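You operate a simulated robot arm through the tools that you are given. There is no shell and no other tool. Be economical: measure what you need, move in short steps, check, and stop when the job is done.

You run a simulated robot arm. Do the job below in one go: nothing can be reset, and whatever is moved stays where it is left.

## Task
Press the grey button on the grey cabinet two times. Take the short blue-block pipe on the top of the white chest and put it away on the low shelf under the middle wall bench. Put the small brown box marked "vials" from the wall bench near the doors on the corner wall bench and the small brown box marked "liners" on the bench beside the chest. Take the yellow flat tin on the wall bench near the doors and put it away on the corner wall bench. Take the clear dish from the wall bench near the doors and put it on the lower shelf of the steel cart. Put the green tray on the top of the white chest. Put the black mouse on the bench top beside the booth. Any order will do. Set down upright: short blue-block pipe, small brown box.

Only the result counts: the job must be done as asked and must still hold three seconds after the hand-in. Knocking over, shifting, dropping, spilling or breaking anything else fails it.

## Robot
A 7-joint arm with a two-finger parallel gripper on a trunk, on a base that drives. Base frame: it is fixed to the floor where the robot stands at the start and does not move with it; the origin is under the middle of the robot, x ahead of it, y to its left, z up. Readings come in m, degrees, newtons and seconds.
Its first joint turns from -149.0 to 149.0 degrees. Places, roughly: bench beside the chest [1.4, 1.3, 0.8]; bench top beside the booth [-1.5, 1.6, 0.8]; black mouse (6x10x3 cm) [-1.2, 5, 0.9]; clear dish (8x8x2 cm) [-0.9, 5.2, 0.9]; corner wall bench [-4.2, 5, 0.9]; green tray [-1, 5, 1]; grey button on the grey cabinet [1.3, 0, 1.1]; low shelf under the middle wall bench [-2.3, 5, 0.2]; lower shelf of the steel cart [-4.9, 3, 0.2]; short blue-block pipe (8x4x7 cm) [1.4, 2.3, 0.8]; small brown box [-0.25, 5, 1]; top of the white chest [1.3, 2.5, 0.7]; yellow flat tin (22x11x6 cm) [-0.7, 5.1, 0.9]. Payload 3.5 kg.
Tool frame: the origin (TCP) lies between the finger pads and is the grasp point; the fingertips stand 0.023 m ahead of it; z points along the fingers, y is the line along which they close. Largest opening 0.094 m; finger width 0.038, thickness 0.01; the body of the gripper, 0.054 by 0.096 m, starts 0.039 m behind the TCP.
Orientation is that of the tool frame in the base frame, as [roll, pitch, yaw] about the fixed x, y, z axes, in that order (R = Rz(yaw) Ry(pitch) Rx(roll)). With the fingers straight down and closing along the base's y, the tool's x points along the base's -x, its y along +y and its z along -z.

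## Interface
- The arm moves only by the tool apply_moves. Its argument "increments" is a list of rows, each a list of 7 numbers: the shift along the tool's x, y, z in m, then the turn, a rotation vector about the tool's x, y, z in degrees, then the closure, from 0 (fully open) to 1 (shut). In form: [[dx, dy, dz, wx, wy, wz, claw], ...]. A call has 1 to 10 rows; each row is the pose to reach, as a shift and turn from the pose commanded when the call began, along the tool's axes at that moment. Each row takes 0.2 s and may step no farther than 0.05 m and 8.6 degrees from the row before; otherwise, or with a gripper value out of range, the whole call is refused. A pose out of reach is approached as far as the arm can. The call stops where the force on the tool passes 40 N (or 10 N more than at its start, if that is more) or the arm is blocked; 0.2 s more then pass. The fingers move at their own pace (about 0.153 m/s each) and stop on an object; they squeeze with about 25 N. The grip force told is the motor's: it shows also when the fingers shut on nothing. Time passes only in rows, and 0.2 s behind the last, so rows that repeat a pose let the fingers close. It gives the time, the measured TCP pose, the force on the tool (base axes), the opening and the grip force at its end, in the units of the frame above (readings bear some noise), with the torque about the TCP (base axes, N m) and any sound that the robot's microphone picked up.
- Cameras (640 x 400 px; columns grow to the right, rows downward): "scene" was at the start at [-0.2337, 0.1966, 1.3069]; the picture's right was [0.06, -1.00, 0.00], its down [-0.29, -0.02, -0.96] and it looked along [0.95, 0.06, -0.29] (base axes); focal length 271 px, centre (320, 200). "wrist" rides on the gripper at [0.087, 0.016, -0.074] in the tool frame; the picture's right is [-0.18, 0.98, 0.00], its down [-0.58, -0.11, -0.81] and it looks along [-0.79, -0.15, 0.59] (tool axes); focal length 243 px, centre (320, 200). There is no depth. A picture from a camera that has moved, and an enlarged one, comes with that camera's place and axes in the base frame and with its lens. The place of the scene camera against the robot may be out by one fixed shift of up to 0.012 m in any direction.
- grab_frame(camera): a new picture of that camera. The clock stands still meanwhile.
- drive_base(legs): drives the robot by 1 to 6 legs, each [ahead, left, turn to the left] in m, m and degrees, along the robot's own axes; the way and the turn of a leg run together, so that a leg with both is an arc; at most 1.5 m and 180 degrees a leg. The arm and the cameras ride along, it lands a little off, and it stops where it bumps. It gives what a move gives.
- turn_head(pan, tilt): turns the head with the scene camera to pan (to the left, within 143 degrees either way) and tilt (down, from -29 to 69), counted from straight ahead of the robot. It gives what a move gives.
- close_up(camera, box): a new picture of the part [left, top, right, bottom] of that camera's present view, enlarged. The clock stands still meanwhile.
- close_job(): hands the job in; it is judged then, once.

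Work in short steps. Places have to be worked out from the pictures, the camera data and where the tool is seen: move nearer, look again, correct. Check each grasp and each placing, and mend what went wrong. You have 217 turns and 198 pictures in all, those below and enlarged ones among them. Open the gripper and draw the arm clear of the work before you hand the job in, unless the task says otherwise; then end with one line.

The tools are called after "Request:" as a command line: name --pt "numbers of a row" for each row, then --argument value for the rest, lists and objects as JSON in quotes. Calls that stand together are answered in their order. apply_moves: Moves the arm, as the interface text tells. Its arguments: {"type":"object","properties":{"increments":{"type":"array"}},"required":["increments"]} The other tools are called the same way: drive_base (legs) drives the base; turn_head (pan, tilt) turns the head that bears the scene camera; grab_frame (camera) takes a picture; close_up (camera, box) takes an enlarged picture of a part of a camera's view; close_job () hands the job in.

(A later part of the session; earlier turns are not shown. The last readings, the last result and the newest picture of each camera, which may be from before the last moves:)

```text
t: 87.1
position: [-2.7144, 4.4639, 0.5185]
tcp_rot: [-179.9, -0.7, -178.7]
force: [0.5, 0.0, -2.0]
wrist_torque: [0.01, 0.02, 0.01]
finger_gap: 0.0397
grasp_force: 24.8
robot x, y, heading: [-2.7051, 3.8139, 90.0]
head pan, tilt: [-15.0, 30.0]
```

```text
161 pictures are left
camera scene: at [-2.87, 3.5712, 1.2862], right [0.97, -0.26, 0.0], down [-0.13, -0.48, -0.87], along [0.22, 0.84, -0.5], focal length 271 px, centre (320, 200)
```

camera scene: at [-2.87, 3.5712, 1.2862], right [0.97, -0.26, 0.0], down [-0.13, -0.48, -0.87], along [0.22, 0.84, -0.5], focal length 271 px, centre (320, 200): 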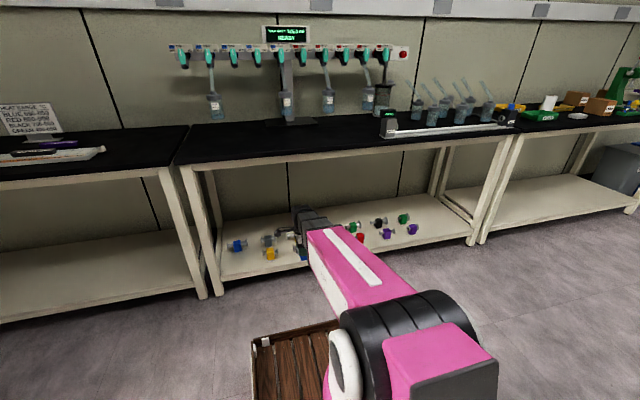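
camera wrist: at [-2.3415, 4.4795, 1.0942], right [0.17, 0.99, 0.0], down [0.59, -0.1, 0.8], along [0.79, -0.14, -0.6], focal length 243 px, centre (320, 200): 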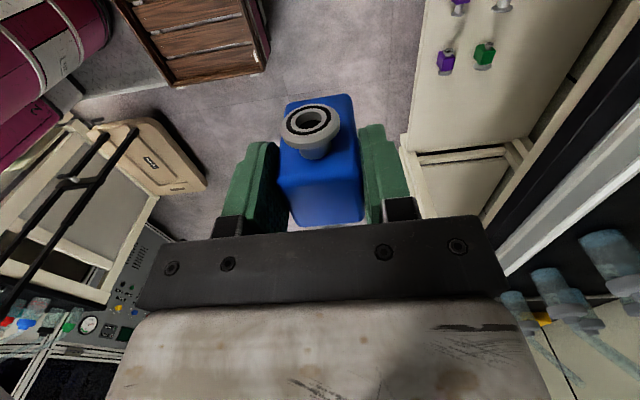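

The arm fits below bench height. I swing it right by 0.39 m so it comes in at the free right end of the shelf, lowering a little more.

Request:
apply_moves --pt "-0.04 0 0.01 0 0 0 1" --pt "-0.08 -0.01 0.02 0 0 0 1" --pt "-0.12 -0.01 0.04 0 0 0 1" --pt "-0.16 -0.02 0.05 0 0 0 1" --pt "-0.2 -0.02 0.06 0 0 0 1" --pt "-0.24 -0.03 0.07 0 0 0 1" --pt "-0.28 -0.03 0.08 0 0 0 1" --pt "-0.32 -0.04 0.09 0 0 0 1" --pt "-0.36 -0.04 0.1 0 0 0 1" --pt "-0.39 -0.05 0.1 0 0 0 1"

Request:
drive_base --legs '[[0.15, -0.4, 0], [0.22, -0.25, 0]]'

Request:
turn_head --pan -15 --tilt 35

Request:
grab_frame --camera "scene"

Request:
grab_frame --camera "wrist"

```text
t: 89.3
position: [-2.3247, 4.4215, 0.4158]
tcp_rot: [-179.8, -0.9, -178.8]
force: [0.5, -0.7, -1.7]
wrist_torque: [0.01, 0.04, -0.02]
finger_gap: 0.0397
grasp_force: 25.9
robot x, y, heading: [-2.7056, 3.815, 90.1]
head pan, tilt: [-15.0, 30.0]
```

```text
t: 93.7
position: [-1.6757, 4.7952, 0.4146]
tcp_rot: [-179.9, -0.9, -178.8]
force: [0.0, 0.2, -1.5]
wrist_torque: [0.01, 0.01, 0.01]
finger_gap: 0.0397
grasp_force: 24.8
robot x, y, heading: [-2.0568, 4.1878, 90.3]
head pan, tilt: [-15.0, 30.0]
```

```text
t: 94.4
position: [-1.6748, 4.7956, 0.415]
tcp_rot: [-180.0, -0.8, -178.8]
force: [0.4, -0.5, -1.3]
wrist_torque: [-0.02, 0.03, -0.04]
finger_gap: 0.0397
grasp_force: 24.9
robot x, y, heading: [-2.0598, 4.1867, 89.8]
head pan, tilt: [-15.0, 35.0]
```

```text
160 pictures are left
camera scene: at [-2.2185, 3.9415, 1.2784], right [0.97, -0.26, 0.0], down [-0.15, -0.55, -0.82], along [0.21, 0.79, -0.57], focal length 271 px, centre (320, 200)
```

scene: 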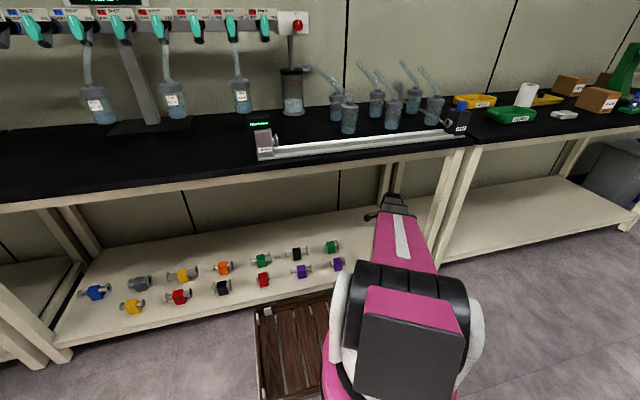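

```text
159 pictures are left
camera wrist: at [-1.7605, 4.8107, 0.4907], right [0.16, 0.99, 0.0], down [0.59, -0.09, 0.8], along [0.79, -0.13, -0.6], focal length 243 px, centre (320, 200)
```

wrist: 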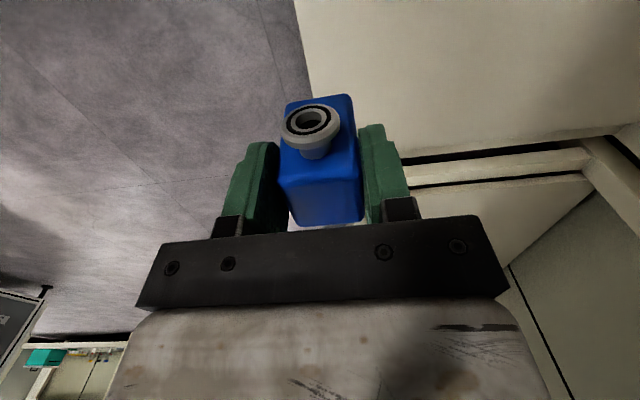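

The shelf front is at y≈4.77 and its right end x≈-1.47; the spot [-1.675, 4.94] is free. I move in over it and descend gently.

Request:
apply_moves --pt "0 0.05 0.02 0 0 0 1" --pt "0 0.1 0.04 0 0 0 1" --pt "0 0.145 0.06 0 0 0 1" --pt "0 0.145 0.09 0 0 0 1" --pt "0 0.145 0.12 0 0 0 1" --pt "0 0.145 0.14 0 0 0 1"

Request:
grab_frame --camera "wrist"

```text
refused: row 1 steps farther than a row can; nothing moved
```

```text
158 pictures are left
camera wrist: at [-1.7605, 4.8107, 0.4907], right [0.16, 0.99, 0.0], down [0.59, -0.09, 0.8], along [0.79, -0.13, -0.6], focal length 243 px, centre (320, 200)
```

wrist: 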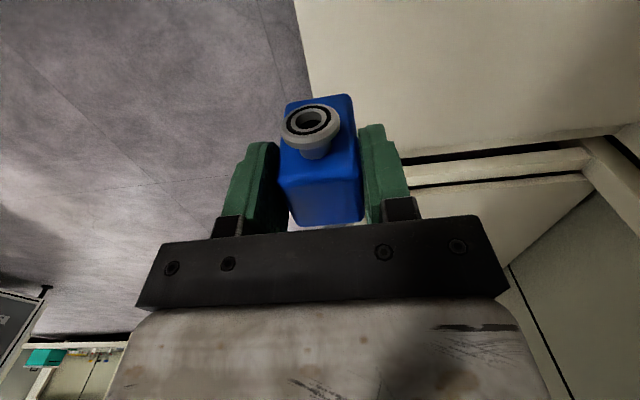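

Row too long; I repeat with smaller steps.

Request:
apply_moves --pt "0 0.04 0.02 0 0 0 1" --pt "0 0.08 0.04 0 0 0 1" --pt "0 0.12 0.06 0 0 0 1" --pt "0 0.145 0.09 0 0 0 1" --pt "0 0.145 0.12 0 0 0 1" --pt "0 0.145 0.14 0 0 0 1"

Request:
grab_frame --camera "wrist"

```text
t: 95.8
position: [-1.6798, 4.9394, 0.2733]
tcp_rot: [-179.9, -0.9, -178.9]
force: [0.2, -0.6, -0.8]
wrist_torque: [0.01, 0.02, 0.0]
finger_gap: 0.0399
grasp_force: 25.3
robot x, y, heading: [-2.0548, 4.1867, 90.1]
head pan, tilt: [-15.0, 35.0]
```

```text
157 pictures are left
camera wrist: at [-1.7659, 4.9547, 0.3485], right [0.16, 0.99, 0.0], down [0.59, -0.09, 0.8], along [0.79, -0.13, -0.6], focal length 243 px, centre (320, 200)
```

wrist: 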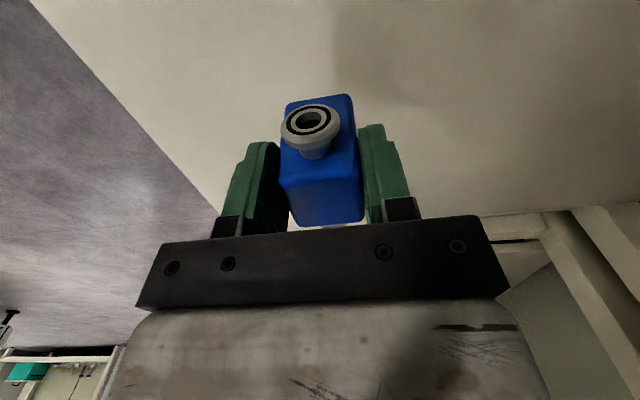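

Still above the shelf. I lower in small steps until contact.

Request:
apply_moves --pt "0 0 0.01 0 0 0 1" --pt "0 0 0.016 0 0 0 1" --pt "0 0 0.021 0 0 0 1" --pt "0 0 0.025 0 0 0 1" --pt "0 0 0.029 0 0 0 1" --pt "0 0 0.033 0 0 0 1" --pt "0 0 0.037 0 0 0 1"

```text
t: 97.4
position: [-1.6807, 4.9399, 0.2357]
tcp_rot: [-179.9, -0.8, -178.8]
force: [-0.6, 0.1, -1.6]
wrist_torque: [-0.03, 0.0, -0.02]
finger_gap: 0.0396
grasp_force: 25.4
robot x, y, heading: [-2.0528, 4.1864, 90.1]
head pan, tilt: [-15.0, 35.0]
```

No contact yet at z 0.236; I continue down.

Request:
apply_moves --pt "0 0 0.004 0 0 0 1" --pt "0 0 0.008 0 0 0 1" --pt "0 0 0.012 0 0 0 1" --pt "0 0 0.016 0 0 0 1" --pt "0 0 0.02 0 0 0 1" --pt "0 0 0.024 0 0 0 1" --pt "0 0 0.028 0 0 0 1"

Request:
grab_frame --camera "wrist"

```text
t: 99.0
position: [-1.6809, 4.94, 0.2116]
tcp_rot: [180.0, -0.8, -178.8]
force: [-4.4, 0.9, 38.4]
wrist_torque: [-0.02, -0.25, 0.02]
finger_gap: 0.0397
grasp_force: 25.0
robot x, y, heading: [-2.054, 4.1864, 90.3]
head pan, tilt: [-15.0, 35.0]
```

```text
156 pictures are left
camera wrist: at [-1.7665, 4.9549, 0.2884], right [0.16, 0.99, 0.0], down [0.59, -0.1, 0.8], along [0.79, -0.13, -0.6], focal length 243 px, centre (320, 200)
```

wrist: 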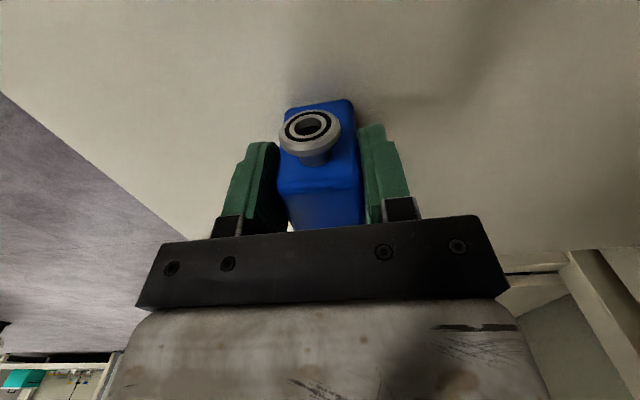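

Contact at 38 N: the pipe stands on the shelf. I ease up 3 mm, open, and rise.

Request:
apply_moves --pt "0 0 -0.003 0 0 0 1" --pt "0 0 -0.003 0 0 0 0.5" --pt "0 0 -0.003 0 0 0 0" --pt "0 0 -0.003 0 0 0 0" --pt "0 0 -0.03 0 0 0 0" --pt "0 0 -0.07 0 0 0 0" --pt "0 0 -0.11 0 0 0 0"

Request:
grab_frame --camera "wrist"

```text
t: 100.6
position: [-1.6817, 4.9385, 0.3178]
tcp_rot: [-179.9, -0.8, -178.9]
force: [0.1, 0.9, 0.4]
wrist_torque: [-0.02, -0.01, 0.01]
finger_gap: 0.0938
grasp_force: 0.2
robot x, y, heading: [-2.0592, 4.1884, 90.4]
head pan, tilt: [-15.0, 35.0]
```

```text
155 pictures are left
camera wrist: at [-1.7666, 4.9546, 0.3928], right [0.16, 0.99, 0.0], down [0.59, -0.09, 0.8], along [0.79, -0.13, -0.6], focal length 243 px, centre (320, 200)
```

wrist: 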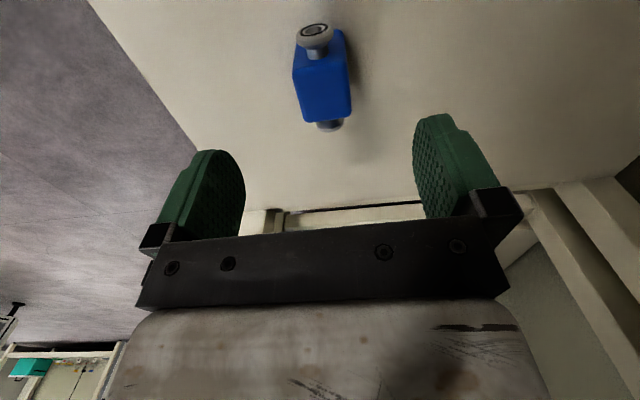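

The pipe stands upright on the shelf. I pull the arm out from under the bench and then raise it.

Request:
apply_moves --pt "0 -0.04 0 0 0 0 0" --pt "0 -0.08 0 0 0 0 0" --pt "0 -0.12 0 0 0 0 0" --pt "0 -0.16 0 0 0 0 0" --pt "0 -0.2 0 0 0 0 0" --pt "0.02 -0.24 0 0 0 0 0" --pt "0.04 -0.27 -0.02 0 0 0 0" --pt "0.05 -0.28 -0.06 0 0 0 0" --pt "0.05 -0.28 -0.11 0 0 0 0" --pt "0.05 -0.28 -0.16 0 0 0 0"

Request:
apply_moves --pt "0 0 -0.05 0 0 0 0" --pt "0 0 -0.1 0 0 0 0" --pt "0 0 -0.15 0 0 0 0" --pt "0 0 -0.2 0 0 0 0" --pt "0 0 -0.25 0 0 0 0" --pt "0 0 -0.3 0 0 0 0" --pt "0 0 -0.35 0 0 0 0" --pt "0 0 -0.4 0 0 0 0" --pt "0 0 -0.45 0 0 0 0" --pt "0 0 -0.5 0 0 0 0"

Request:
grab_frame --camera "scene"

```text
t: 102.8
position: [-1.7203, 4.6598, 0.4791]
tcp_rot: [-179.9, -0.8, -178.8]
force: [-0.2, -0.4, -0.4]
wrist_torque: [-0.03, -0.01, 0.03]
finger_gap: 0.094
grasp_force: 0.0
robot x, y, heading: [-2.0579, 4.1852, 90.3]
head pan, tilt: [-15.0, 35.0]
```

```text
t: 105.0
position: [-1.7116, 4.6596, 0.9804]
tcp_rot: [-179.8, -0.8, -178.8]
force: [0.2, -0.6, 0.8]
wrist_torque: [0.0, 0.0, -0.01]
finger_gap: 0.094
grasp_force: 0.0
robot x, y, heading: [-2.0528, 4.1878, 90.4]
head pan, tilt: [-15.0, 35.0]
```

```text
154 pictures are left
camera scene: at [-2.2186, 3.9414, 1.2783], right [0.97, -0.26, 0.0], down [-0.15, -0.55, -0.82], along [0.21, 0.79, -0.57], focal length 271 px, centre (320, 200)
```

scene: 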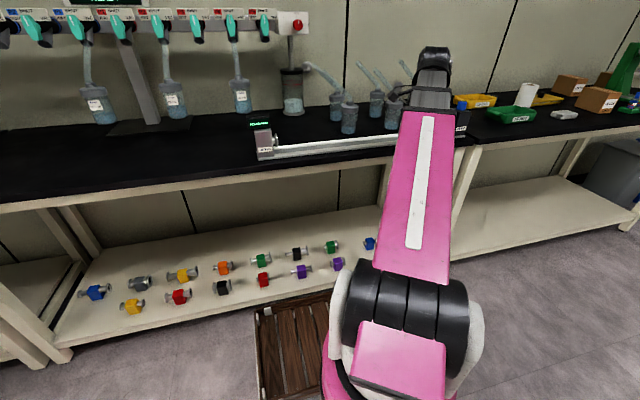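

I strafe right along the aisle to x≈-0.9 to survey the near-doors bench.

Request:
drive_base --legs '[[-0.02, -1.15, 0]]'

Request:
turn_head --pan 5 --tilt 20

Request:
grab_frame --camera "scene"

Request:
turn_head --pan -50 --tilt 20

Request:
grab_frame --camera "scene"

```text
t: 110.9
position: [-0.5545, 4.6436, 0.9809]
tcp_rot: [-179.9, -0.8, -178.9]
force: [0.3, -0.2, 0.0]
wrist_torque: [0.0, 0.01, 0.01]
finger_gap: 0.094
grasp_force: 0.0
robot x, y, heading: [-0.9013, 4.1711, 90.1]
head pan, tilt: [-15.0, 35.0]
```

```text
t: 111.7
position: [-0.5553, 4.6434, 0.9806]
tcp_rot: [-179.9, -0.8, -179.0]
force: [-0.8, 0.5, 0.5]
wrist_torque: [0.01, 0.01, -0.01]
finger_gap: 0.0941
grasp_force: 0.1
robot x, y, heading: [-0.902, 4.1681, 90.1]
head pan, tilt: [5.0, 20.0]
```

```text
153 pictures are left
camera scene: at [-1.0937, 3.9323, 1.3021], right [1.0, 0.09, 0.0], down [0.03, -0.34, -0.94], along [-0.08, 0.94, -0.34], focal length 271 px, centre (320, 200)
```

scene: 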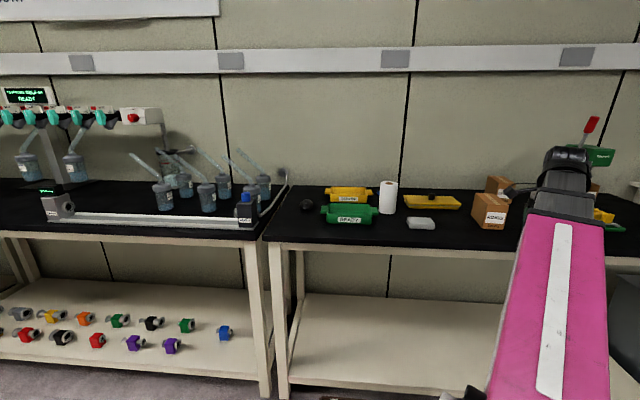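

```text
t: 112.9
position: [-0.5544, 4.644, 0.9803]
tcp_rot: [-179.9, -0.9, -178.9]
force: [-0.6, -1.2, 0.3]
wrist_torque: [0.01, -0.01, -0.04]
finger_gap: 0.0939
grasp_force: 0.1
robot x, y, heading: [-0.8986, 4.1693, 89.9]
head pan, tilt: [-50.0, 20.0]
```

```text
152 pictures are left
camera scene: at [-1.0143, 3.8995, 1.3022], right [0.64, -0.76, 0.0], down [-0.26, -0.22, -0.94], along [0.72, 0.61, -0.34], focal length 271 px, centre (320, 200)
```

scene: 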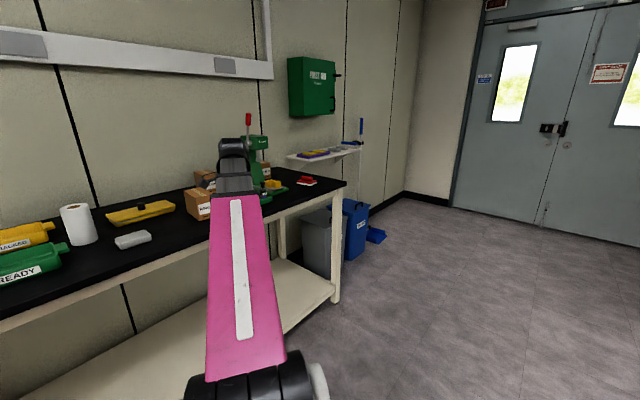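

Request:
turn_head --pan 5 --tilt 20

Request:
close_up --camera "scene" --box '[290, 150, 530, 300]'

Request:
grab_frame --camera "wrist"

```text
t: 114.2
position: [-0.5542, 4.6436, 0.9805]
tcp_rot: [-179.9, -0.9, -178.9]
force: [-0.1, -0.1, -0.3]
wrist_torque: [-0.01, 0.01, 0.01]
finger_gap: 0.0937
grasp_force: 0.1
robot x, y, heading: [-0.8969, 4.1721, 90.1]
head pan, tilt: [5.0, 20.0]
```

```text
2.67 times, centred on (410, 225) of scene
camera zoom: at [-1.0937, 3.9323, 1.3022], right [1.0, 0.09, 0.0], down [0.03, -0.34, -0.94], along [-0.08, 0.94, -0.34], focal length 722 px, centre (80, 133)
```

zoom: 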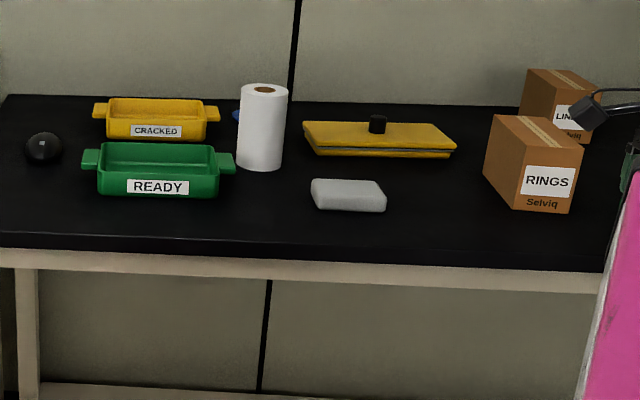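

```text
150 pictures are left
camera wrist: at [-0.6406, 4.6586, 1.0565], right [0.16, 0.99, 0.0], down [0.59, -0.1, 0.8], along [0.79, -0.13, -0.6], focal length 243 px, centre (320, 200)
```

wrist: 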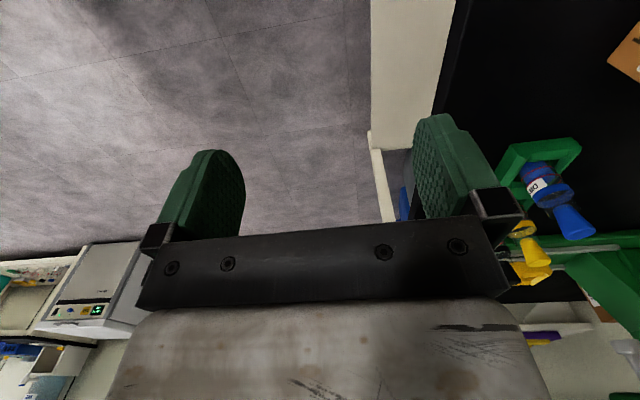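

The mouse is near [-1.25, 5.04], green tray [-1.06, 4.93], tin with a black knob [-0.71, 5.05], RINGS/LINERS boxes ahead right; VIALS is hidden behind the press and the dish is not visible yet. I start with the mouse: swing the arm straight ahead, turning the fingers to close along x.

Request:
apply_moves --pt "0.035 0 0 0 0 -8.5 0" --pt "0.07 0 0 0 0 -17 0" --pt "0.105 0 0 0 0 -25.5 0" --pt "0.14 0 0 0 0 -34 0" --pt "0.175 0 0 0 0 -42.5 0" --pt "0.21 0 0 0 0 -51 0" --pt "0.245 0 0 0 0 -59.5 0" --pt "0.28 0 0 0 0 -68 0" --pt "0.315 0 0 0 0 -76.5 0" --pt "0.345 0 0 0 0 -85 0"

Request:
drive_base --legs '[[0, 0.33, 0]]'

Request:
turn_head --pan 0 --tilt 30

Request:
grab_frame --camera "scene"

Request:
grab_frame --camera "wrist"

```text
t: 116.0
position: [-0.8303, 4.6374, 0.9845]
tcp_rot: [179.2, -0.4, -113.9]
force: [-11.7, 4.1, 0.1]
wrist_torque: [-0.32, -1.21, -1.28]
finger_gap: 0.0939
grasp_force: 0.1
robot x, y, heading: [-0.8977, 4.1671, 90.3]
head pan, tilt: [5.0, 20.0]
stopped in row 9: the force on the tool passed its limit at 82 N (the readings are from after the stop); the commanded pose is now the measured one
```

```text
t: 118.2
position: [-1.1576, 4.6377, 0.9834]
tcp_rot: [179.1, -0.5, -113.8]
force: [-22.1, 8.6, -10.8]
wrist_torque: [0.16, -2.51, -2.29]
finger_gap: 0.0942
grasp_force: 0.1
robot x, y, heading: [-1.2276, 4.1689, 90.0]
head pan, tilt: [5.0, 20.0]
```

```text
t: 118.9
position: [-1.157, 4.6368, 0.9847]
tcp_rot: [179.1, -0.4, -113.9]
force: [-11.7, 4.2, -3.4]
wrist_torque: [-0.12, -1.26, -1.26]
finger_gap: 0.0938
grasp_force: 0.0
robot x, y, heading: [-1.2294, 4.1719, 89.9]
head pan, tilt: [0.0, 30.0]
```

```text
149 pictures are left
camera scene: at [-1.4138, 3.9299, 1.2862], right [1.0, 0.0, 0.0], down [0.0, -0.5, -0.87], along [0.0, 0.87, -0.5], focal length 271 px, centre (320, 200)
```

scene: 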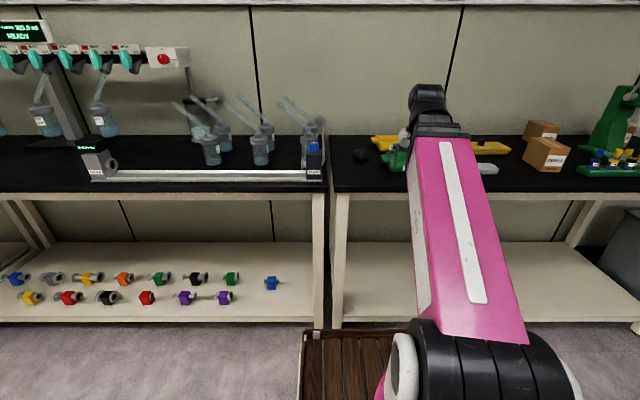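

```text
148 pictures are left
camera wrist: at [-1.2061, 4.5656, 1.0594], right [-0.82, 0.57, 0.01], down [0.35, 0.49, 0.8], along [0.45, 0.66, -0.6], focal length 243 px, centre (320, 200)
```

wrist: 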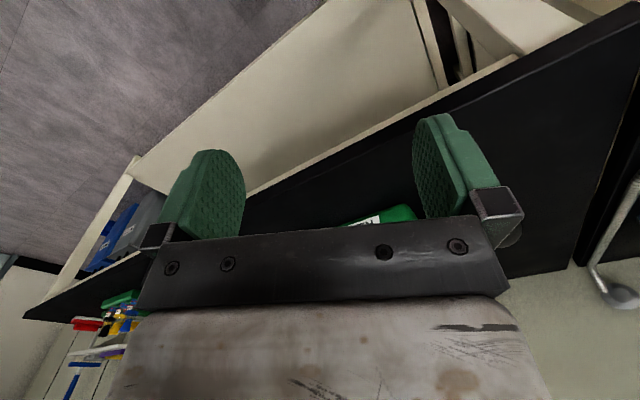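

The hand again fouled the arm inside the minimum radius; I extend outward, then finish the turn over the bench edge.

Request:
apply_moves --pt "-0.03 0.025 0 0 0 0 0" --pt "-0.06 0.05 0 0 0 0 0" --pt "-0.09 0.075 0 0 0 -8 0" --pt "-0.12 0.1 0 0 0 -16 0" --pt "-0.135 0.115 0 0 0 -23.9 0"

Request:
grab_frame --camera "wrist"

Request:
close_up --camera "scene" --box '[320, 80, 640, 220]'

```text
t: 120.1
position: [-1.2079, 4.8076, 0.9867]
tcp_rot: [179.0, 0.0, -89.9]
force: [-0.2, 0.0, -0.4]
wrist_torque: [-0.02, -0.03, 0.03]
finger_gap: 0.0942
grasp_force: 0.0
robot x, y, heading: [-1.225, 4.1705, 90.1]
head pan, tilt: [0.0, 30.0]
```

```text
147 pictures are left
camera wrist: at [-1.223, 4.7223, 1.0608], right [-0.98, 0.18, 0.02], down [0.12, 0.58, 0.8], along [0.14, 0.79, -0.59], focal length 243 px, centre (320, 200)
```

wrist: 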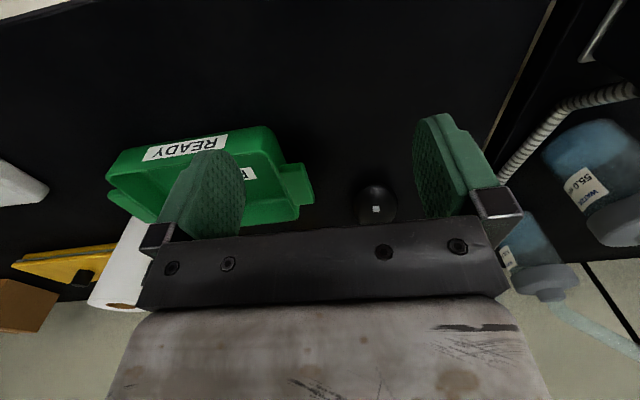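

```text
2.00 times, centred on (480, 150) of scene
camera zoom: at [-1.4138, 3.9298, 1.2861], right [1.0, 0.0, 0.0], down [0.0, -0.5, -0.87], along [0.0, 0.87, -0.5], focal length 541 px, centre (0, 300)
```

zoom: 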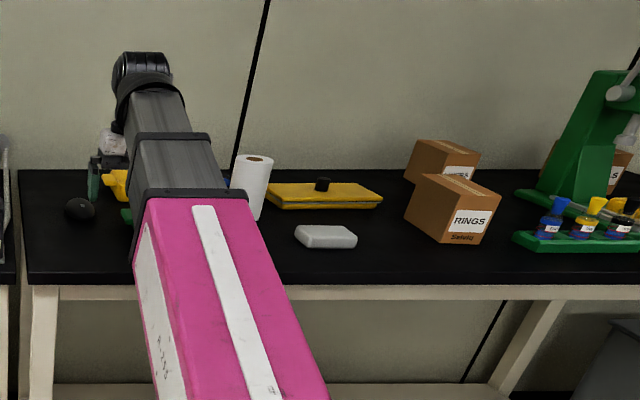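

Mouse at about [-1.247, 5.03]. I move above it at z≈0.94 and look again.

Request:
apply_moves --pt "-0.045 0.01 0 0 0 0 0" --pt "-0.09 0.02 0 0 0 0 0" --pt "-0.135 0.03 0 0 0 0 0" --pt "-0.18 0.039 0 0 0 0 0" --pt "-0.21 0.039 0.02 0 0 0 0" --pt "-0.215 0.039 0.04 0 0 0 0"

Request:
grab_frame --camera "wrist"

```text
t: 121.5
position: [-1.2462, 5.0227, 0.9449]
tcp_rot: [179.0, 0.1, -89.9]
force: [-0.1, 0.8, 0.5]
wrist_torque: [0.03, 0.01, 0.03]
finger_gap: 0.0942
grasp_force: 0.1
robot x, y, heading: [-1.2239, 4.1677, 89.9]
head pan, tilt: [0.0, 30.0]
```

```text
145 pictures are left
camera wrist: at [-1.2613, 4.9367, 1.0203], right [-0.98, 0.18, 0.02], down [0.12, 0.58, 0.8], along [0.14, 0.79, -0.59], focal length 243 px, centre (320, 200)
```

wrist: 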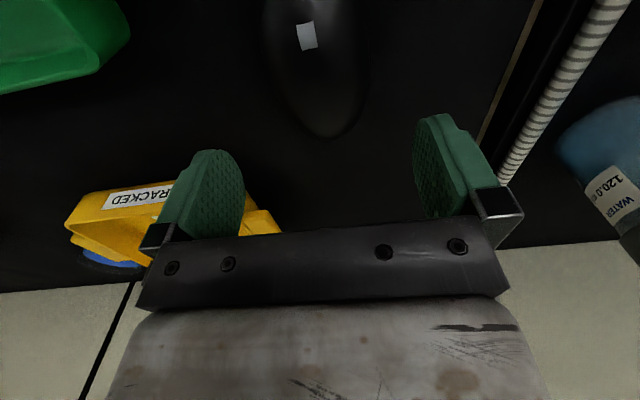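

The mouse lies straight along y, centred at x≈-1.251. I shift 5 mm and descend step by step until touching or low enough.

Request:
apply_moves --pt "0 0.005 0.02 0 0 0 0" --pt "0 0.005 0.04 0 0 0 0" --pt "0 0.005 0.048 0 0 0 0" --pt "0 0.005 0.053 0 0 0 0" --pt "0 0.005 0.058 0 0 0 0" --pt "0 0.005 0.062 0 0 0 0"

Request:
grab_frame --camera "wrist"

```text
t: 122.9
position: [-1.2552, 5.0223, 0.8844]
tcp_rot: [179.2, 0.1, -89.9]
force: [0.5, 0.8, 10.8]
wrist_torque: [-0.03, -0.59, 0.07]
finger_gap: 0.094
grasp_force: 0.0
robot x, y, heading: [-1.2276, 4.1682, 90.0]
head pan, tilt: [0.0, 30.0]
```

```text
144 pictures are left
camera wrist: at [-1.2694, 4.9363, 0.9588], right [-0.98, 0.18, 0.02], down [0.12, 0.58, 0.81], along [0.14, 0.79, -0.59], focal length 243 px, centre (320, 200)
```

wrist: 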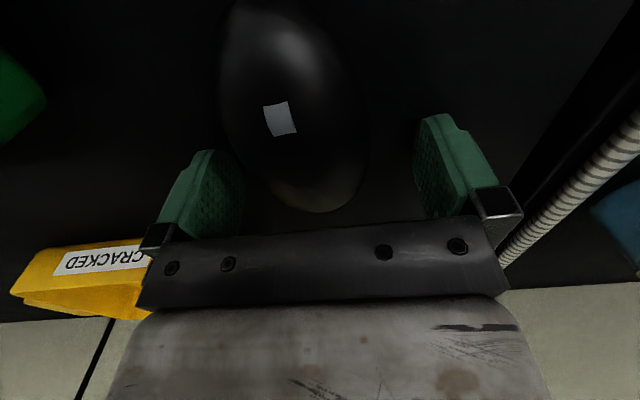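

The fingertips touch the bench, so its top is at z≈0.861. I ease up 2 mm and close on the mouse.

Request:
apply_moves --pt "0 -0.003 -0.003 0 0 0 0" --pt "0 -0.003 -0.003 0 0 0 0.3" --pt "0 -0.003 -0.003 0 0 0 0.7" --pt "0 -0.003 -0.003 0 0 0 1" --pt "0 -0.003 -0.003 0 0 0 1"

Request:
grab_frame --camera "wrist"

```text
t: 124.1
position: [-1.2507, 5.0217, 0.8865]
tcp_rot: [179.0, 0.0, -89.9]
force: [0.1, 0.3, -0.1]
wrist_torque: [-0.05, 0.05, -0.02]
finger_gap: 0.054
grasp_force: 25.2
robot x, y, heading: [-1.2295, 4.1724, 90.0]
head pan, tilt: [0.0, 30.0]
```

```text
143 pictures are left
camera wrist: at [-1.2663, 4.9365, 0.9616], right [-0.98, 0.18, 0.02], down [0.12, 0.58, 0.8], along [0.14, 0.79, -0.59], focal length 243 px, centre (320, 200)
```

wrist: 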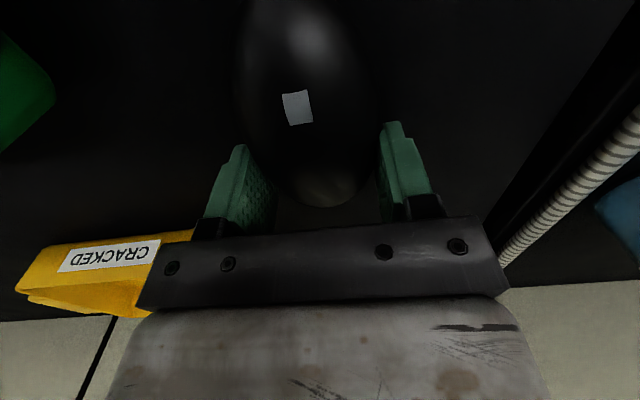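

Gripped at 54 mm. I lift, draw back, and check that it is held.

Request:
apply_moves --pt "0 0 -0.04 0 0 0 1" --pt "0 0 -0.08 0 0 0 1" --pt "0.04 0 -0.1 0 0 0 1" --pt "0.08 0 -0.1 0 0 0 1" --pt "0.12 0 -0.1 0 0 0 1" --pt "0.16 0 -0.1 0 0 0 1" --pt "0.2 0 -0.1 0 0 0 1" --pt "0.23 0 -0.1 0 0 0 1"

Request:
grab_frame --camera "wrist"

Request:
turn_head --pan 100 --tilt 20

Request:
grab_frame --camera "scene"

Request:
turn_head --pan 143 --tilt 20

Request:
grab_frame --camera "scene"

```text
t: 125.9
position: [-1.2487, 4.791, 0.9857]
tcp_rot: [178.9, 0.1, -90.0]
force: [-0.2, 0.0, -1.1]
wrist_torque: [0.04, -0.03, -0.01]
finger_gap: 0.0541
grasp_force: 25.0
robot x, y, heading: [-1.2265, 4.1699, 90.3]
head pan, tilt: [0.0, 30.0]
```

```text
142 pictures are left
camera wrist: at [-1.2643, 4.7047, 1.0614], right [-0.98, 0.18, 0.02], down [0.12, 0.58, 0.8], along [0.14, 0.79, -0.59], focal length 243 px, centre (320, 200)
```

wrist: 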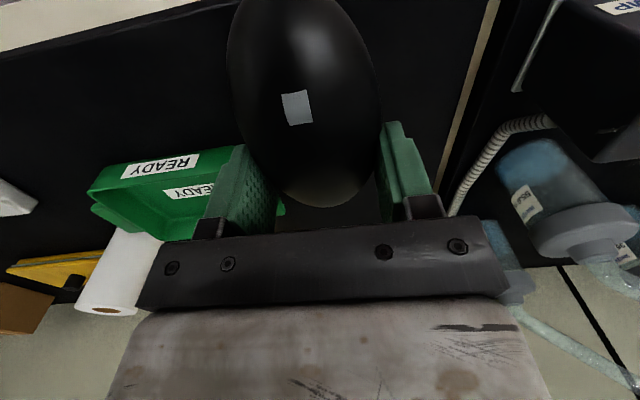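

```text
t: 127.6
position: [-1.249, 4.7915, 0.9867]
tcp_rot: [179.1, 0.1, -89.9]
force: [-0.8, -0.9, -0.9]
wrist_torque: [0.01, 0.02, -0.02]
finger_gap: 0.054
grasp_force: 24.9
robot x, y, heading: [-1.2298, 4.164, 90.1]
head pan, tilt: [100.0, 20.0]
```

```text
141 pictures are left
camera scene: at [-1.5055, 3.8233, 1.3022], right [-0.17, 0.98, 0.0], down [0.34, 0.06, -0.94], along [-0.93, -0.16, -0.34], focal length 271 px, centre (320, 200)
```

scene: 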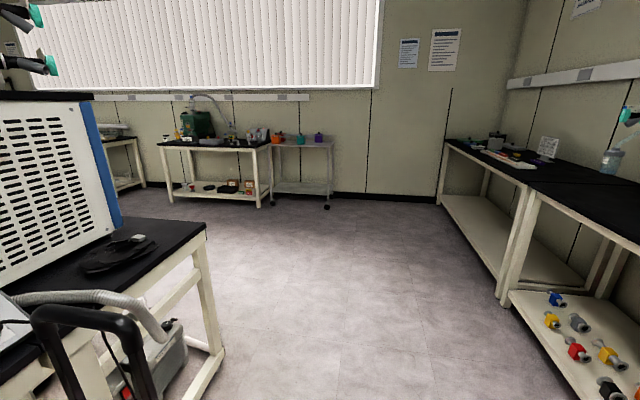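

```text
t: 128.7
position: [-1.2494, 4.7912, 0.9856]
tcp_rot: [179.0, 0.0, -90.0]
force: [0.3, 0.3, -0.4]
wrist_torque: [0.04, -0.01, 0.01]
finger_gap: 0.0542
grasp_force: 25.0
robot x, y, heading: [-1.2286, 4.1691, 90.1]
head pan, tilt: [143.0, 20.0]
```

```text
140 pictures are left
camera scene: at [-1.4699, 3.7651, 1.3022], right [-0.8, 0.6, 0.0], down [0.21, 0.27, -0.94], along [-0.57, -0.75, -0.34], focal length 271 px, centre (320, 200)
```

scene: 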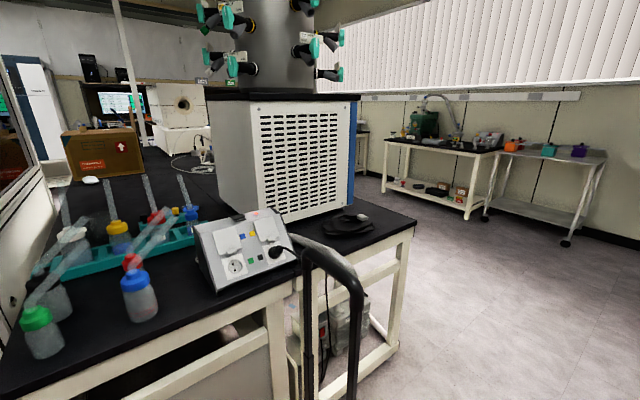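

The mouse is held. The island bench beside the booth runs along x≈-1.1…-2.4; a white mouse lies near [-1.3, 1.7]. I go around by the open aisle at x≈0.2 and view the booth's south side.

Request:
drive_base --legs '[[-0.02, -0.3, 0], [0, 0, -90], [1.1, 0.0, 0], [0, 0, -90], [1.5, 0, 0], [1.4, 0, 0]]'

Request:
turn_head --pan -80 --tilt 20

Request:
grab_frame --camera "scene"

```text
t: 157.4
position: [-0.0281, 0.5846, 0.9857]
tcp_rot: [179.0, 0.0, 85.9]
force: [0.5, -0.5, -1.4]
wrist_torque: [-0.04, 0.01, -0.03]
finger_gap: 0.0537
grasp_force: 24.9
robot x, y, heading: [-0.0058, 1.2038, -94.2]
head pan, tilt: [143.0, 20.0]
```

```text
t: 160.6
position: [-0.0286, 0.585, 0.9859]
tcp_rot: [179.0, 0.0, 85.8]
force: [0.8, -0.3, 0.1]
wrist_torque: [0.0, -0.02, -0.01]
finger_gap: 0.0534
grasp_force: 25.1
robot x, y, heading: [-0.0058, 1.2108, -94.5]
head pan, tilt: [-80.0, 20.0]
```

```text
139 pictures are left
camera scene: at [0.1195, 1.513, 1.3022], right [-0.1, 0.99, 0.0], down [0.34, 0.03, -0.94], along [-0.93, -0.1, -0.34], focal length 271 px, centre (320, 200)
```

scene: 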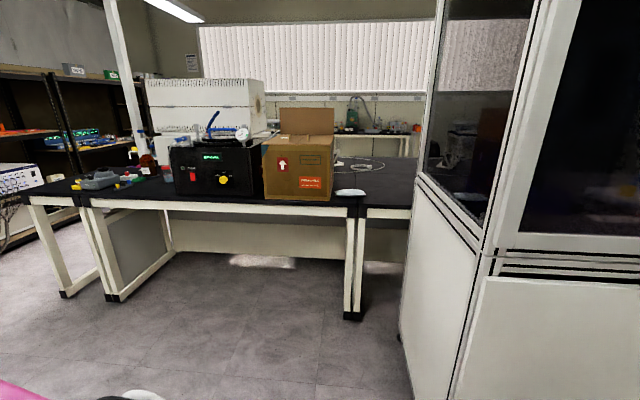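

Here is the bench top beside the booth with a white mouse on it. I zoom in on the free spot.

Request:
close_up --camera "scene" --box '[300, 140, 428, 220]'

```text
5.00 times, centred on (364, 180) of scene
camera zoom: at [0.1195, 1.513, 1.3022], right [-0.1, 0.99, 0.0], down [0.34, 0.03, -0.94], along [-0.93, -0.1, -0.34], focal length 1354 px, centre (100, 300)
```

zoom: 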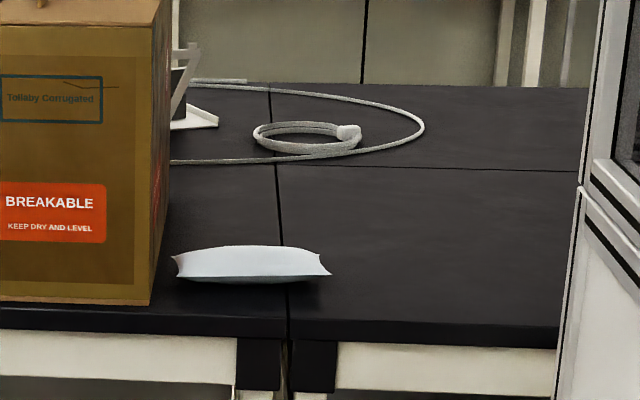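

It's a white pouch; the free black top to its right, around [-1.5, 1.66], is the place. I turn to face it and approach.

Request:
drive_base --legs '[[0, 0, -85.5], [0.4, -0.2, 0]]'

Request:
turn_head --pan 0 --tilt 30

Request:
grab_frame --camera "scene"

Request:
grab_frame --camera "wrist"

```text
t: 166.9
position: [-1.0198, 1.3657, 0.9865]
tcp_rot: [179.0, 0.0, 0.8]
force: [-0.5, 0.1, -0.1]
wrist_torque: [0.01, 0.02, 0.01]
finger_gap: 0.0536
grasp_force: 25.0
robot x, y, heading: [-0.3938, 1.3954, -179.3]
head pan, tilt: [-80.0, 20.0]
```

```text
t: 168.4
position: [-1.017, 1.3662, 0.9865]
tcp_rot: [179.0, 0.0, 0.8]
force: [-0.3, -0.2, -0.7]
wrist_torque: [0.02, 0.04, 0.02]
finger_gap: 0.0536
grasp_force: 25.1
robot x, y, heading: [-0.3978, 1.3971, -179.3]
head pan, tilt: [0.0, 30.0]
```

```text
137 pictures are left
camera scene: at [-0.151, 1.2109, 1.2862], right [-0.01, 1.0, 0.0], down [0.5, 0.01, -0.87], along [-0.87, -0.01, -0.5], focal length 271 px, centre (320, 200)
```

scene: 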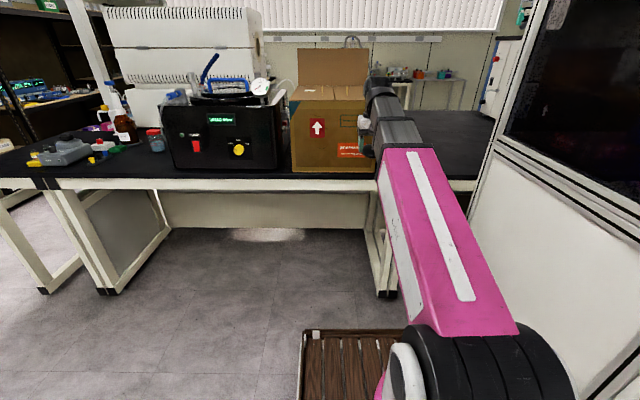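

```text
136 pictures are left
camera wrist: at [-0.9315, 1.3534, 1.0614], right [-0.17, -0.99, 0.02], down [-0.58, 0.11, 0.8], along [-0.79, 0.13, -0.59], focal length 243 px, centre (320, 200)
```

wrist: 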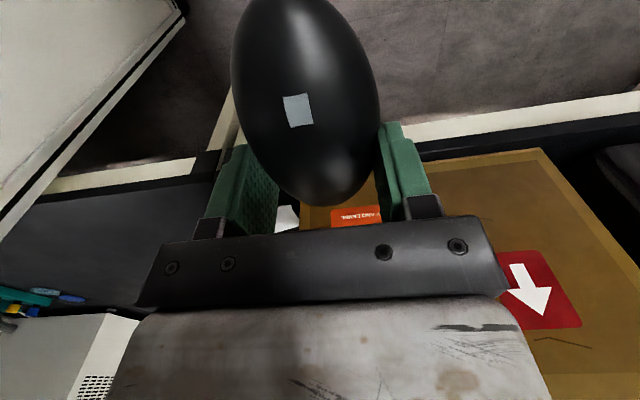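

I swing the arm 0.28 m to the right (+y), then drive 0.28 m ahead.

Request:
apply_moves --pt "0 -0.045 0 0 0 0 1" --pt "0 -0.09 0 0 0 0 1" --pt "0 -0.135 0 0 0 0 1" --pt "0 -0.18 0 0 0 0 1" --pt "0 -0.225 0 0 0 0 1" --pt "0 -0.265 0 0 0 0 1" --pt "0 -0.29 0 0 0 0 1"

Request:
drive_base --legs '[[0.28, 0, 0]]'

Request:
grab_frame --camera "scene"

Request:
grab_frame --camera "wrist"

```text
t: 170.0
position: [-1.0236, 1.6577, 0.9825]
tcp_rot: [179.0, -0.1, 0.8]
force: [-0.3, 0.3, -1.7]
wrist_torque: [0.02, 0.03, 0.0]
finger_gap: 0.0537
grasp_force: 25.4
robot x, y, heading: [-0.3936, 1.3965, -179.1]
head pan, tilt: [0.0, 30.0]
```

```text
t: 172.0
position: [-1.3032, 1.6544, 0.9821]
tcp_rot: [179.1, -0.1, 0.8]
force: [-0.3, 1.4, -0.2]
wrist_torque: [0.01, 0.0, 0.01]
finger_gap: 0.0535
grasp_force: 25.0
robot x, y, heading: [-0.6777, 1.3893, -179.1]
head pan, tilt: [0.0, 30.0]
```

```text
135 pictures are left
camera scene: at [-0.4333, 1.2067, 1.2861], right [-0.01, 1.0, 0.0], down [0.5, 0.01, -0.87], along [-0.87, -0.01, -0.5], focal length 271 px, centre (320, 200)
```

scene: 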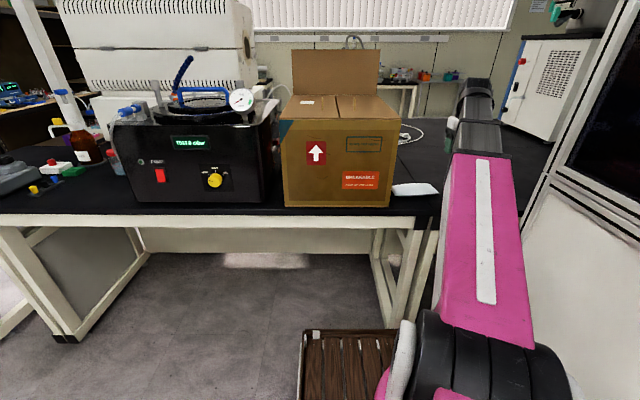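

```text
134 pictures are left
camera wrist: at [-1.217, 1.6414, 1.0572], right [-0.17, -0.98, 0.02], down [-0.58, 0.12, 0.8], along [-0.79, 0.13, -0.59], focal length 243 px, centre (320, 200)
```

wrist: 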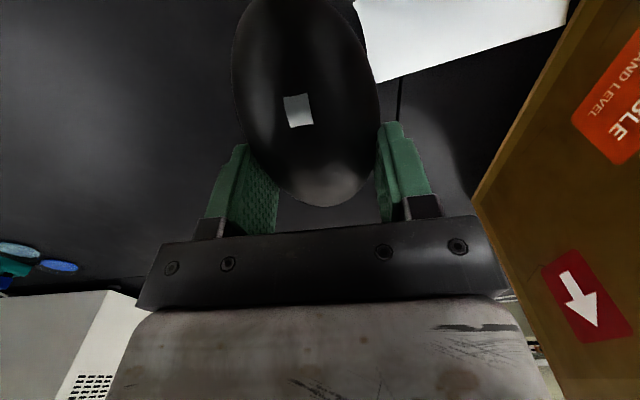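

The pouch ends at x≈-1.38. I extend to x≈-1.52, y≈1.67 and lower toward the top.

Request:
apply_moves --pt "-0.045 -0.005 0 0 0 0 1" --pt "-0.09 -0.01 0 0 0 0 1" --pt "-0.135 -0.015 0 0 0 0 1" --pt "-0.18 -0.015 0 0 0 0 1" --pt "-0.215 -0.015 0.02 0 0 0 1" --pt "-0.215 -0.015 0.06 0 0 0 1" --pt "-0.215 -0.015 0.1 0 0 0 1" --pt "-0.215 -0.015 0.12 0 0 0 1"

Request:
grab_frame --camera "wrist"

```text
t: 173.8
position: [-1.5187, 1.6639, 0.8616]
tcp_rot: [179.0, 0.1, 0.6]
force: [-0.6, -0.1, -1.7]
wrist_torque: [-0.02, 0.0, 0.0]
finger_gap: 0.0532
grasp_force: 25.2
robot x, y, heading: [-0.6781, 1.3954, -179.3]
head pan, tilt: [0.0, 30.0]
```

```text
133 pictures are left
camera wrist: at [-1.4327, 1.6514, 0.9368], right [-0.17, -0.98, 0.02], down [-0.58, 0.12, 0.8], along [-0.79, 0.13, -0.59], focal length 243 px, centre (320, 200)
```

wrist: 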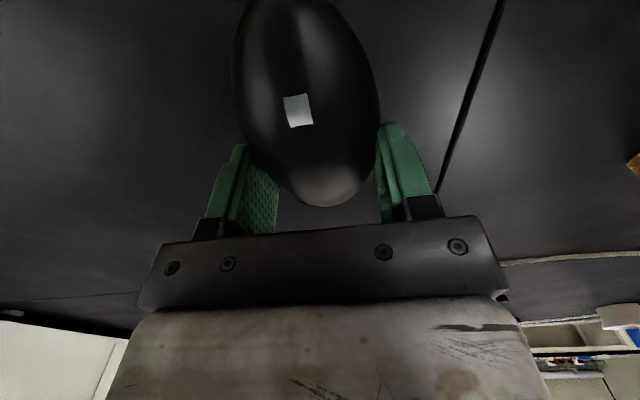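

Now I probe down in 5 mm steps until the mouse touches.

Request:
apply_moves --pt "0 0 0.006 0 0 0 1" --pt "0 0 0.011 0 0 0 1" --pt "0 0 0.016 0 0 0 1" --pt "0 0 0.021 0 0 0 1" --pt "0 0 0.026 0 0 0 1" --pt "0 0 0.031 0 0 0 1" --pt "0 0 0.036 0 0 0 1" --pt "0 0 0.04 0 0 0 1"

```text
t: 175.6
position: [-1.5185, 1.6647, 0.8232]
tcp_rot: [179.2, 0.0, 0.6]
force: [-0.7, 3.1, 32.7]
wrist_torque: [0.5, -0.22, 0.14]
finger_gap: 0.0548
grasp_force: 24.7
robot x, y, heading: [-0.6785, 1.3932, -179.1]
head pan, tilt: [0.0, 30.0]
```

Contact. I ease up 2 mm, open, rise and look.

Request:
apply_moves --pt "0 0 -0.002 0 0 0 1" --pt "0 0 -0.002 0 0 0 0.5" --pt "0 0 -0.002 0 0 0 0" --pt "0 0 -0.002 0 0 0 0" --pt "0 0 -0.03 0 0 0 0" --pt "0 0 -0.08 0 0 0 0" --pt "0 0 -0.13 0 0 0 0" --pt "0 0 -0.16 0 0 0 0"

Request:
grab_frame --camera "wrist"

```text
t: 177.4
position: [-1.519, 1.6668, 0.9821]
tcp_rot: [179.0, 0.1, 0.7]
force: [0.9, -0.2, 0.0]
wrist_torque: [-0.01, 0.05, 0.02]
finger_gap: 0.0943
grasp_force: 0.1
robot x, y, heading: [-0.676, 1.3925, -179.2]
head pan, tilt: [0.0, 30.0]
```

```text
132 pictures are left
camera wrist: at [-1.4338, 1.6529, 1.0572], right [-0.17, -0.98, 0.02], down [-0.58, 0.12, 0.8], along [-0.79, 0.13, -0.59], focal length 243 px, centre (320, 200)
```

wrist: 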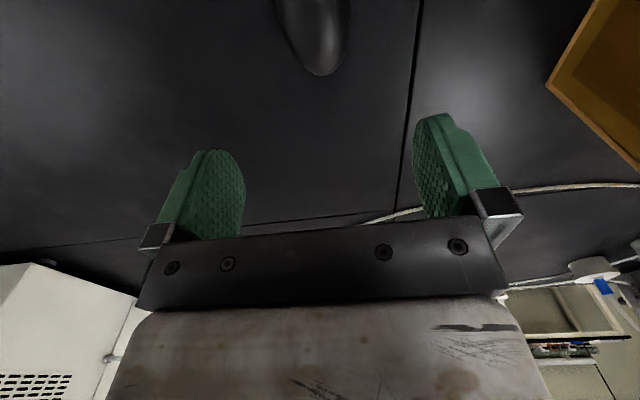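

The mouse rests flat on the bench top. I retract the arm and drive back to the near-doors bench, stopping at y≈3.7 for a look.

Request:
apply_moves --pt "0.045 0.0 0 0 0 0 0" --pt "0.09 0.0 0 0 0 0 0" --pt "0.135 0.02 0 0 0 0 0" --pt "0.18 0.05 0 0 0 0 0" --pt "0.21 0.09 0 0 0 0 0" --pt "0.215 0.135 0 0 0 0 0" --pt "0.215 0.18 0 0 0 0 0" --pt "0.215 0.22 0 0 0 0 0" --pt "0.215 0.26 0 0 0 0 0"

Request:
drive_base --legs '[[-0.7, 0, 0], [0, 0, -90], [1.3, 0, 0], [1.0, 0.15, 0]]'

Request:
turn_head --pan 0 --tilt 20

Request:
grab_frame --camera "scene"

Request:
close_up --camera "scene" --box '[130, 100, 370, 250]'

```text
refused: row 4 steps farther than a row can; nothing moved
```

```text
t: 182.2
position: [-0.7805, 1.777, 0.9818]
tcp_rot: [177.8, 0.5, -5.8]
force: [-0.1, -23.5, 5.5]
wrist_torque: [0.61, 0.07, 0.3]
finger_gap: 0.084
grasp_force: 0.0
robot x, y, heading: [0.0191, 1.4012, 172.8]
head pan, tilt: [0.0, 30.0]
stopped in leg 2: the force on the tool passed its limit at 70 N (the readings are from after the stop); the commanded pose is now the measured one
```

```text
t: 182.9
position: [-0.7803, 1.7772, 0.9828]
tcp_rot: [177.7, 0.5, -6.0]
force: [0.0, -30.7, 4.4]
wrist_torque: [0.66, 0.09, 0.41]
finger_gap: 0.0805
grasp_force: 0.1
robot x, y, heading: [0.0229, 1.4013, 172.5]
head pan, tilt: [0.0, 20.0]
```

```text
131 pictures are left
camera scene: at [0.2348, 1.1845, 1.302], right [0.13, 0.99, 0.0], down [0.34, -0.04, -0.94], along [-0.93, 0.12, -0.34], focal length 271 px, centre (320, 200)
```

scene: 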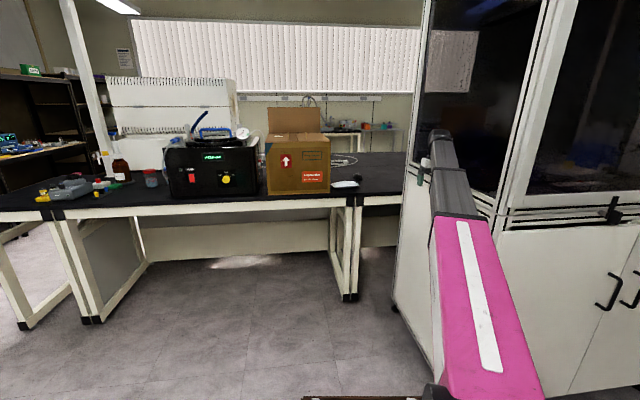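

```text
2.67 times, centred on (250, 175) of scene
camera zoom: at [0.2348, 1.1845, 1.302], right [0.13, 0.99, 0.0], down [0.34, -0.04, -0.94], along [-0.93, 0.12, -0.34], focal length 722 px, centre (507, 267)
```

zoom: 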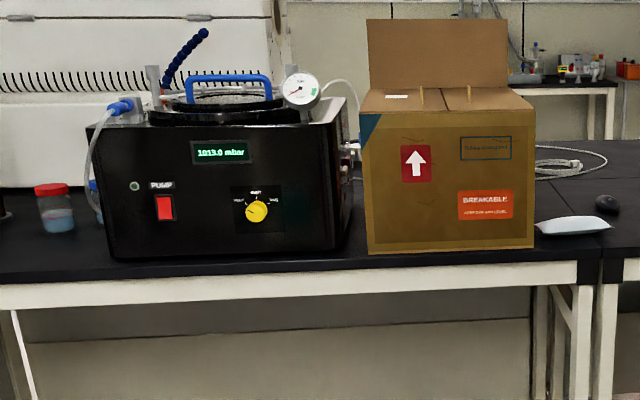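

My retract was refused and the outstretched hand touched the booth's side panel while turning. I turn back left to free it.

Request:
drive_base --legs '[[0, 0, 7.5]]'

```text
t: 183.9
position: [-0.824, 1.6706, 0.9827]
tcp_rot: [177.9, 0.5, 1.5]
force: [0.2, 0.1, 0.0]
wrist_torque: [-0.01, 0.02, 0.03]
finger_gap: 0.0938
grasp_force: 0.1
robot x, y, heading: [0.0197, 1.4055, -179.4]
head pan, tilt: [0.0, 20.0]
```

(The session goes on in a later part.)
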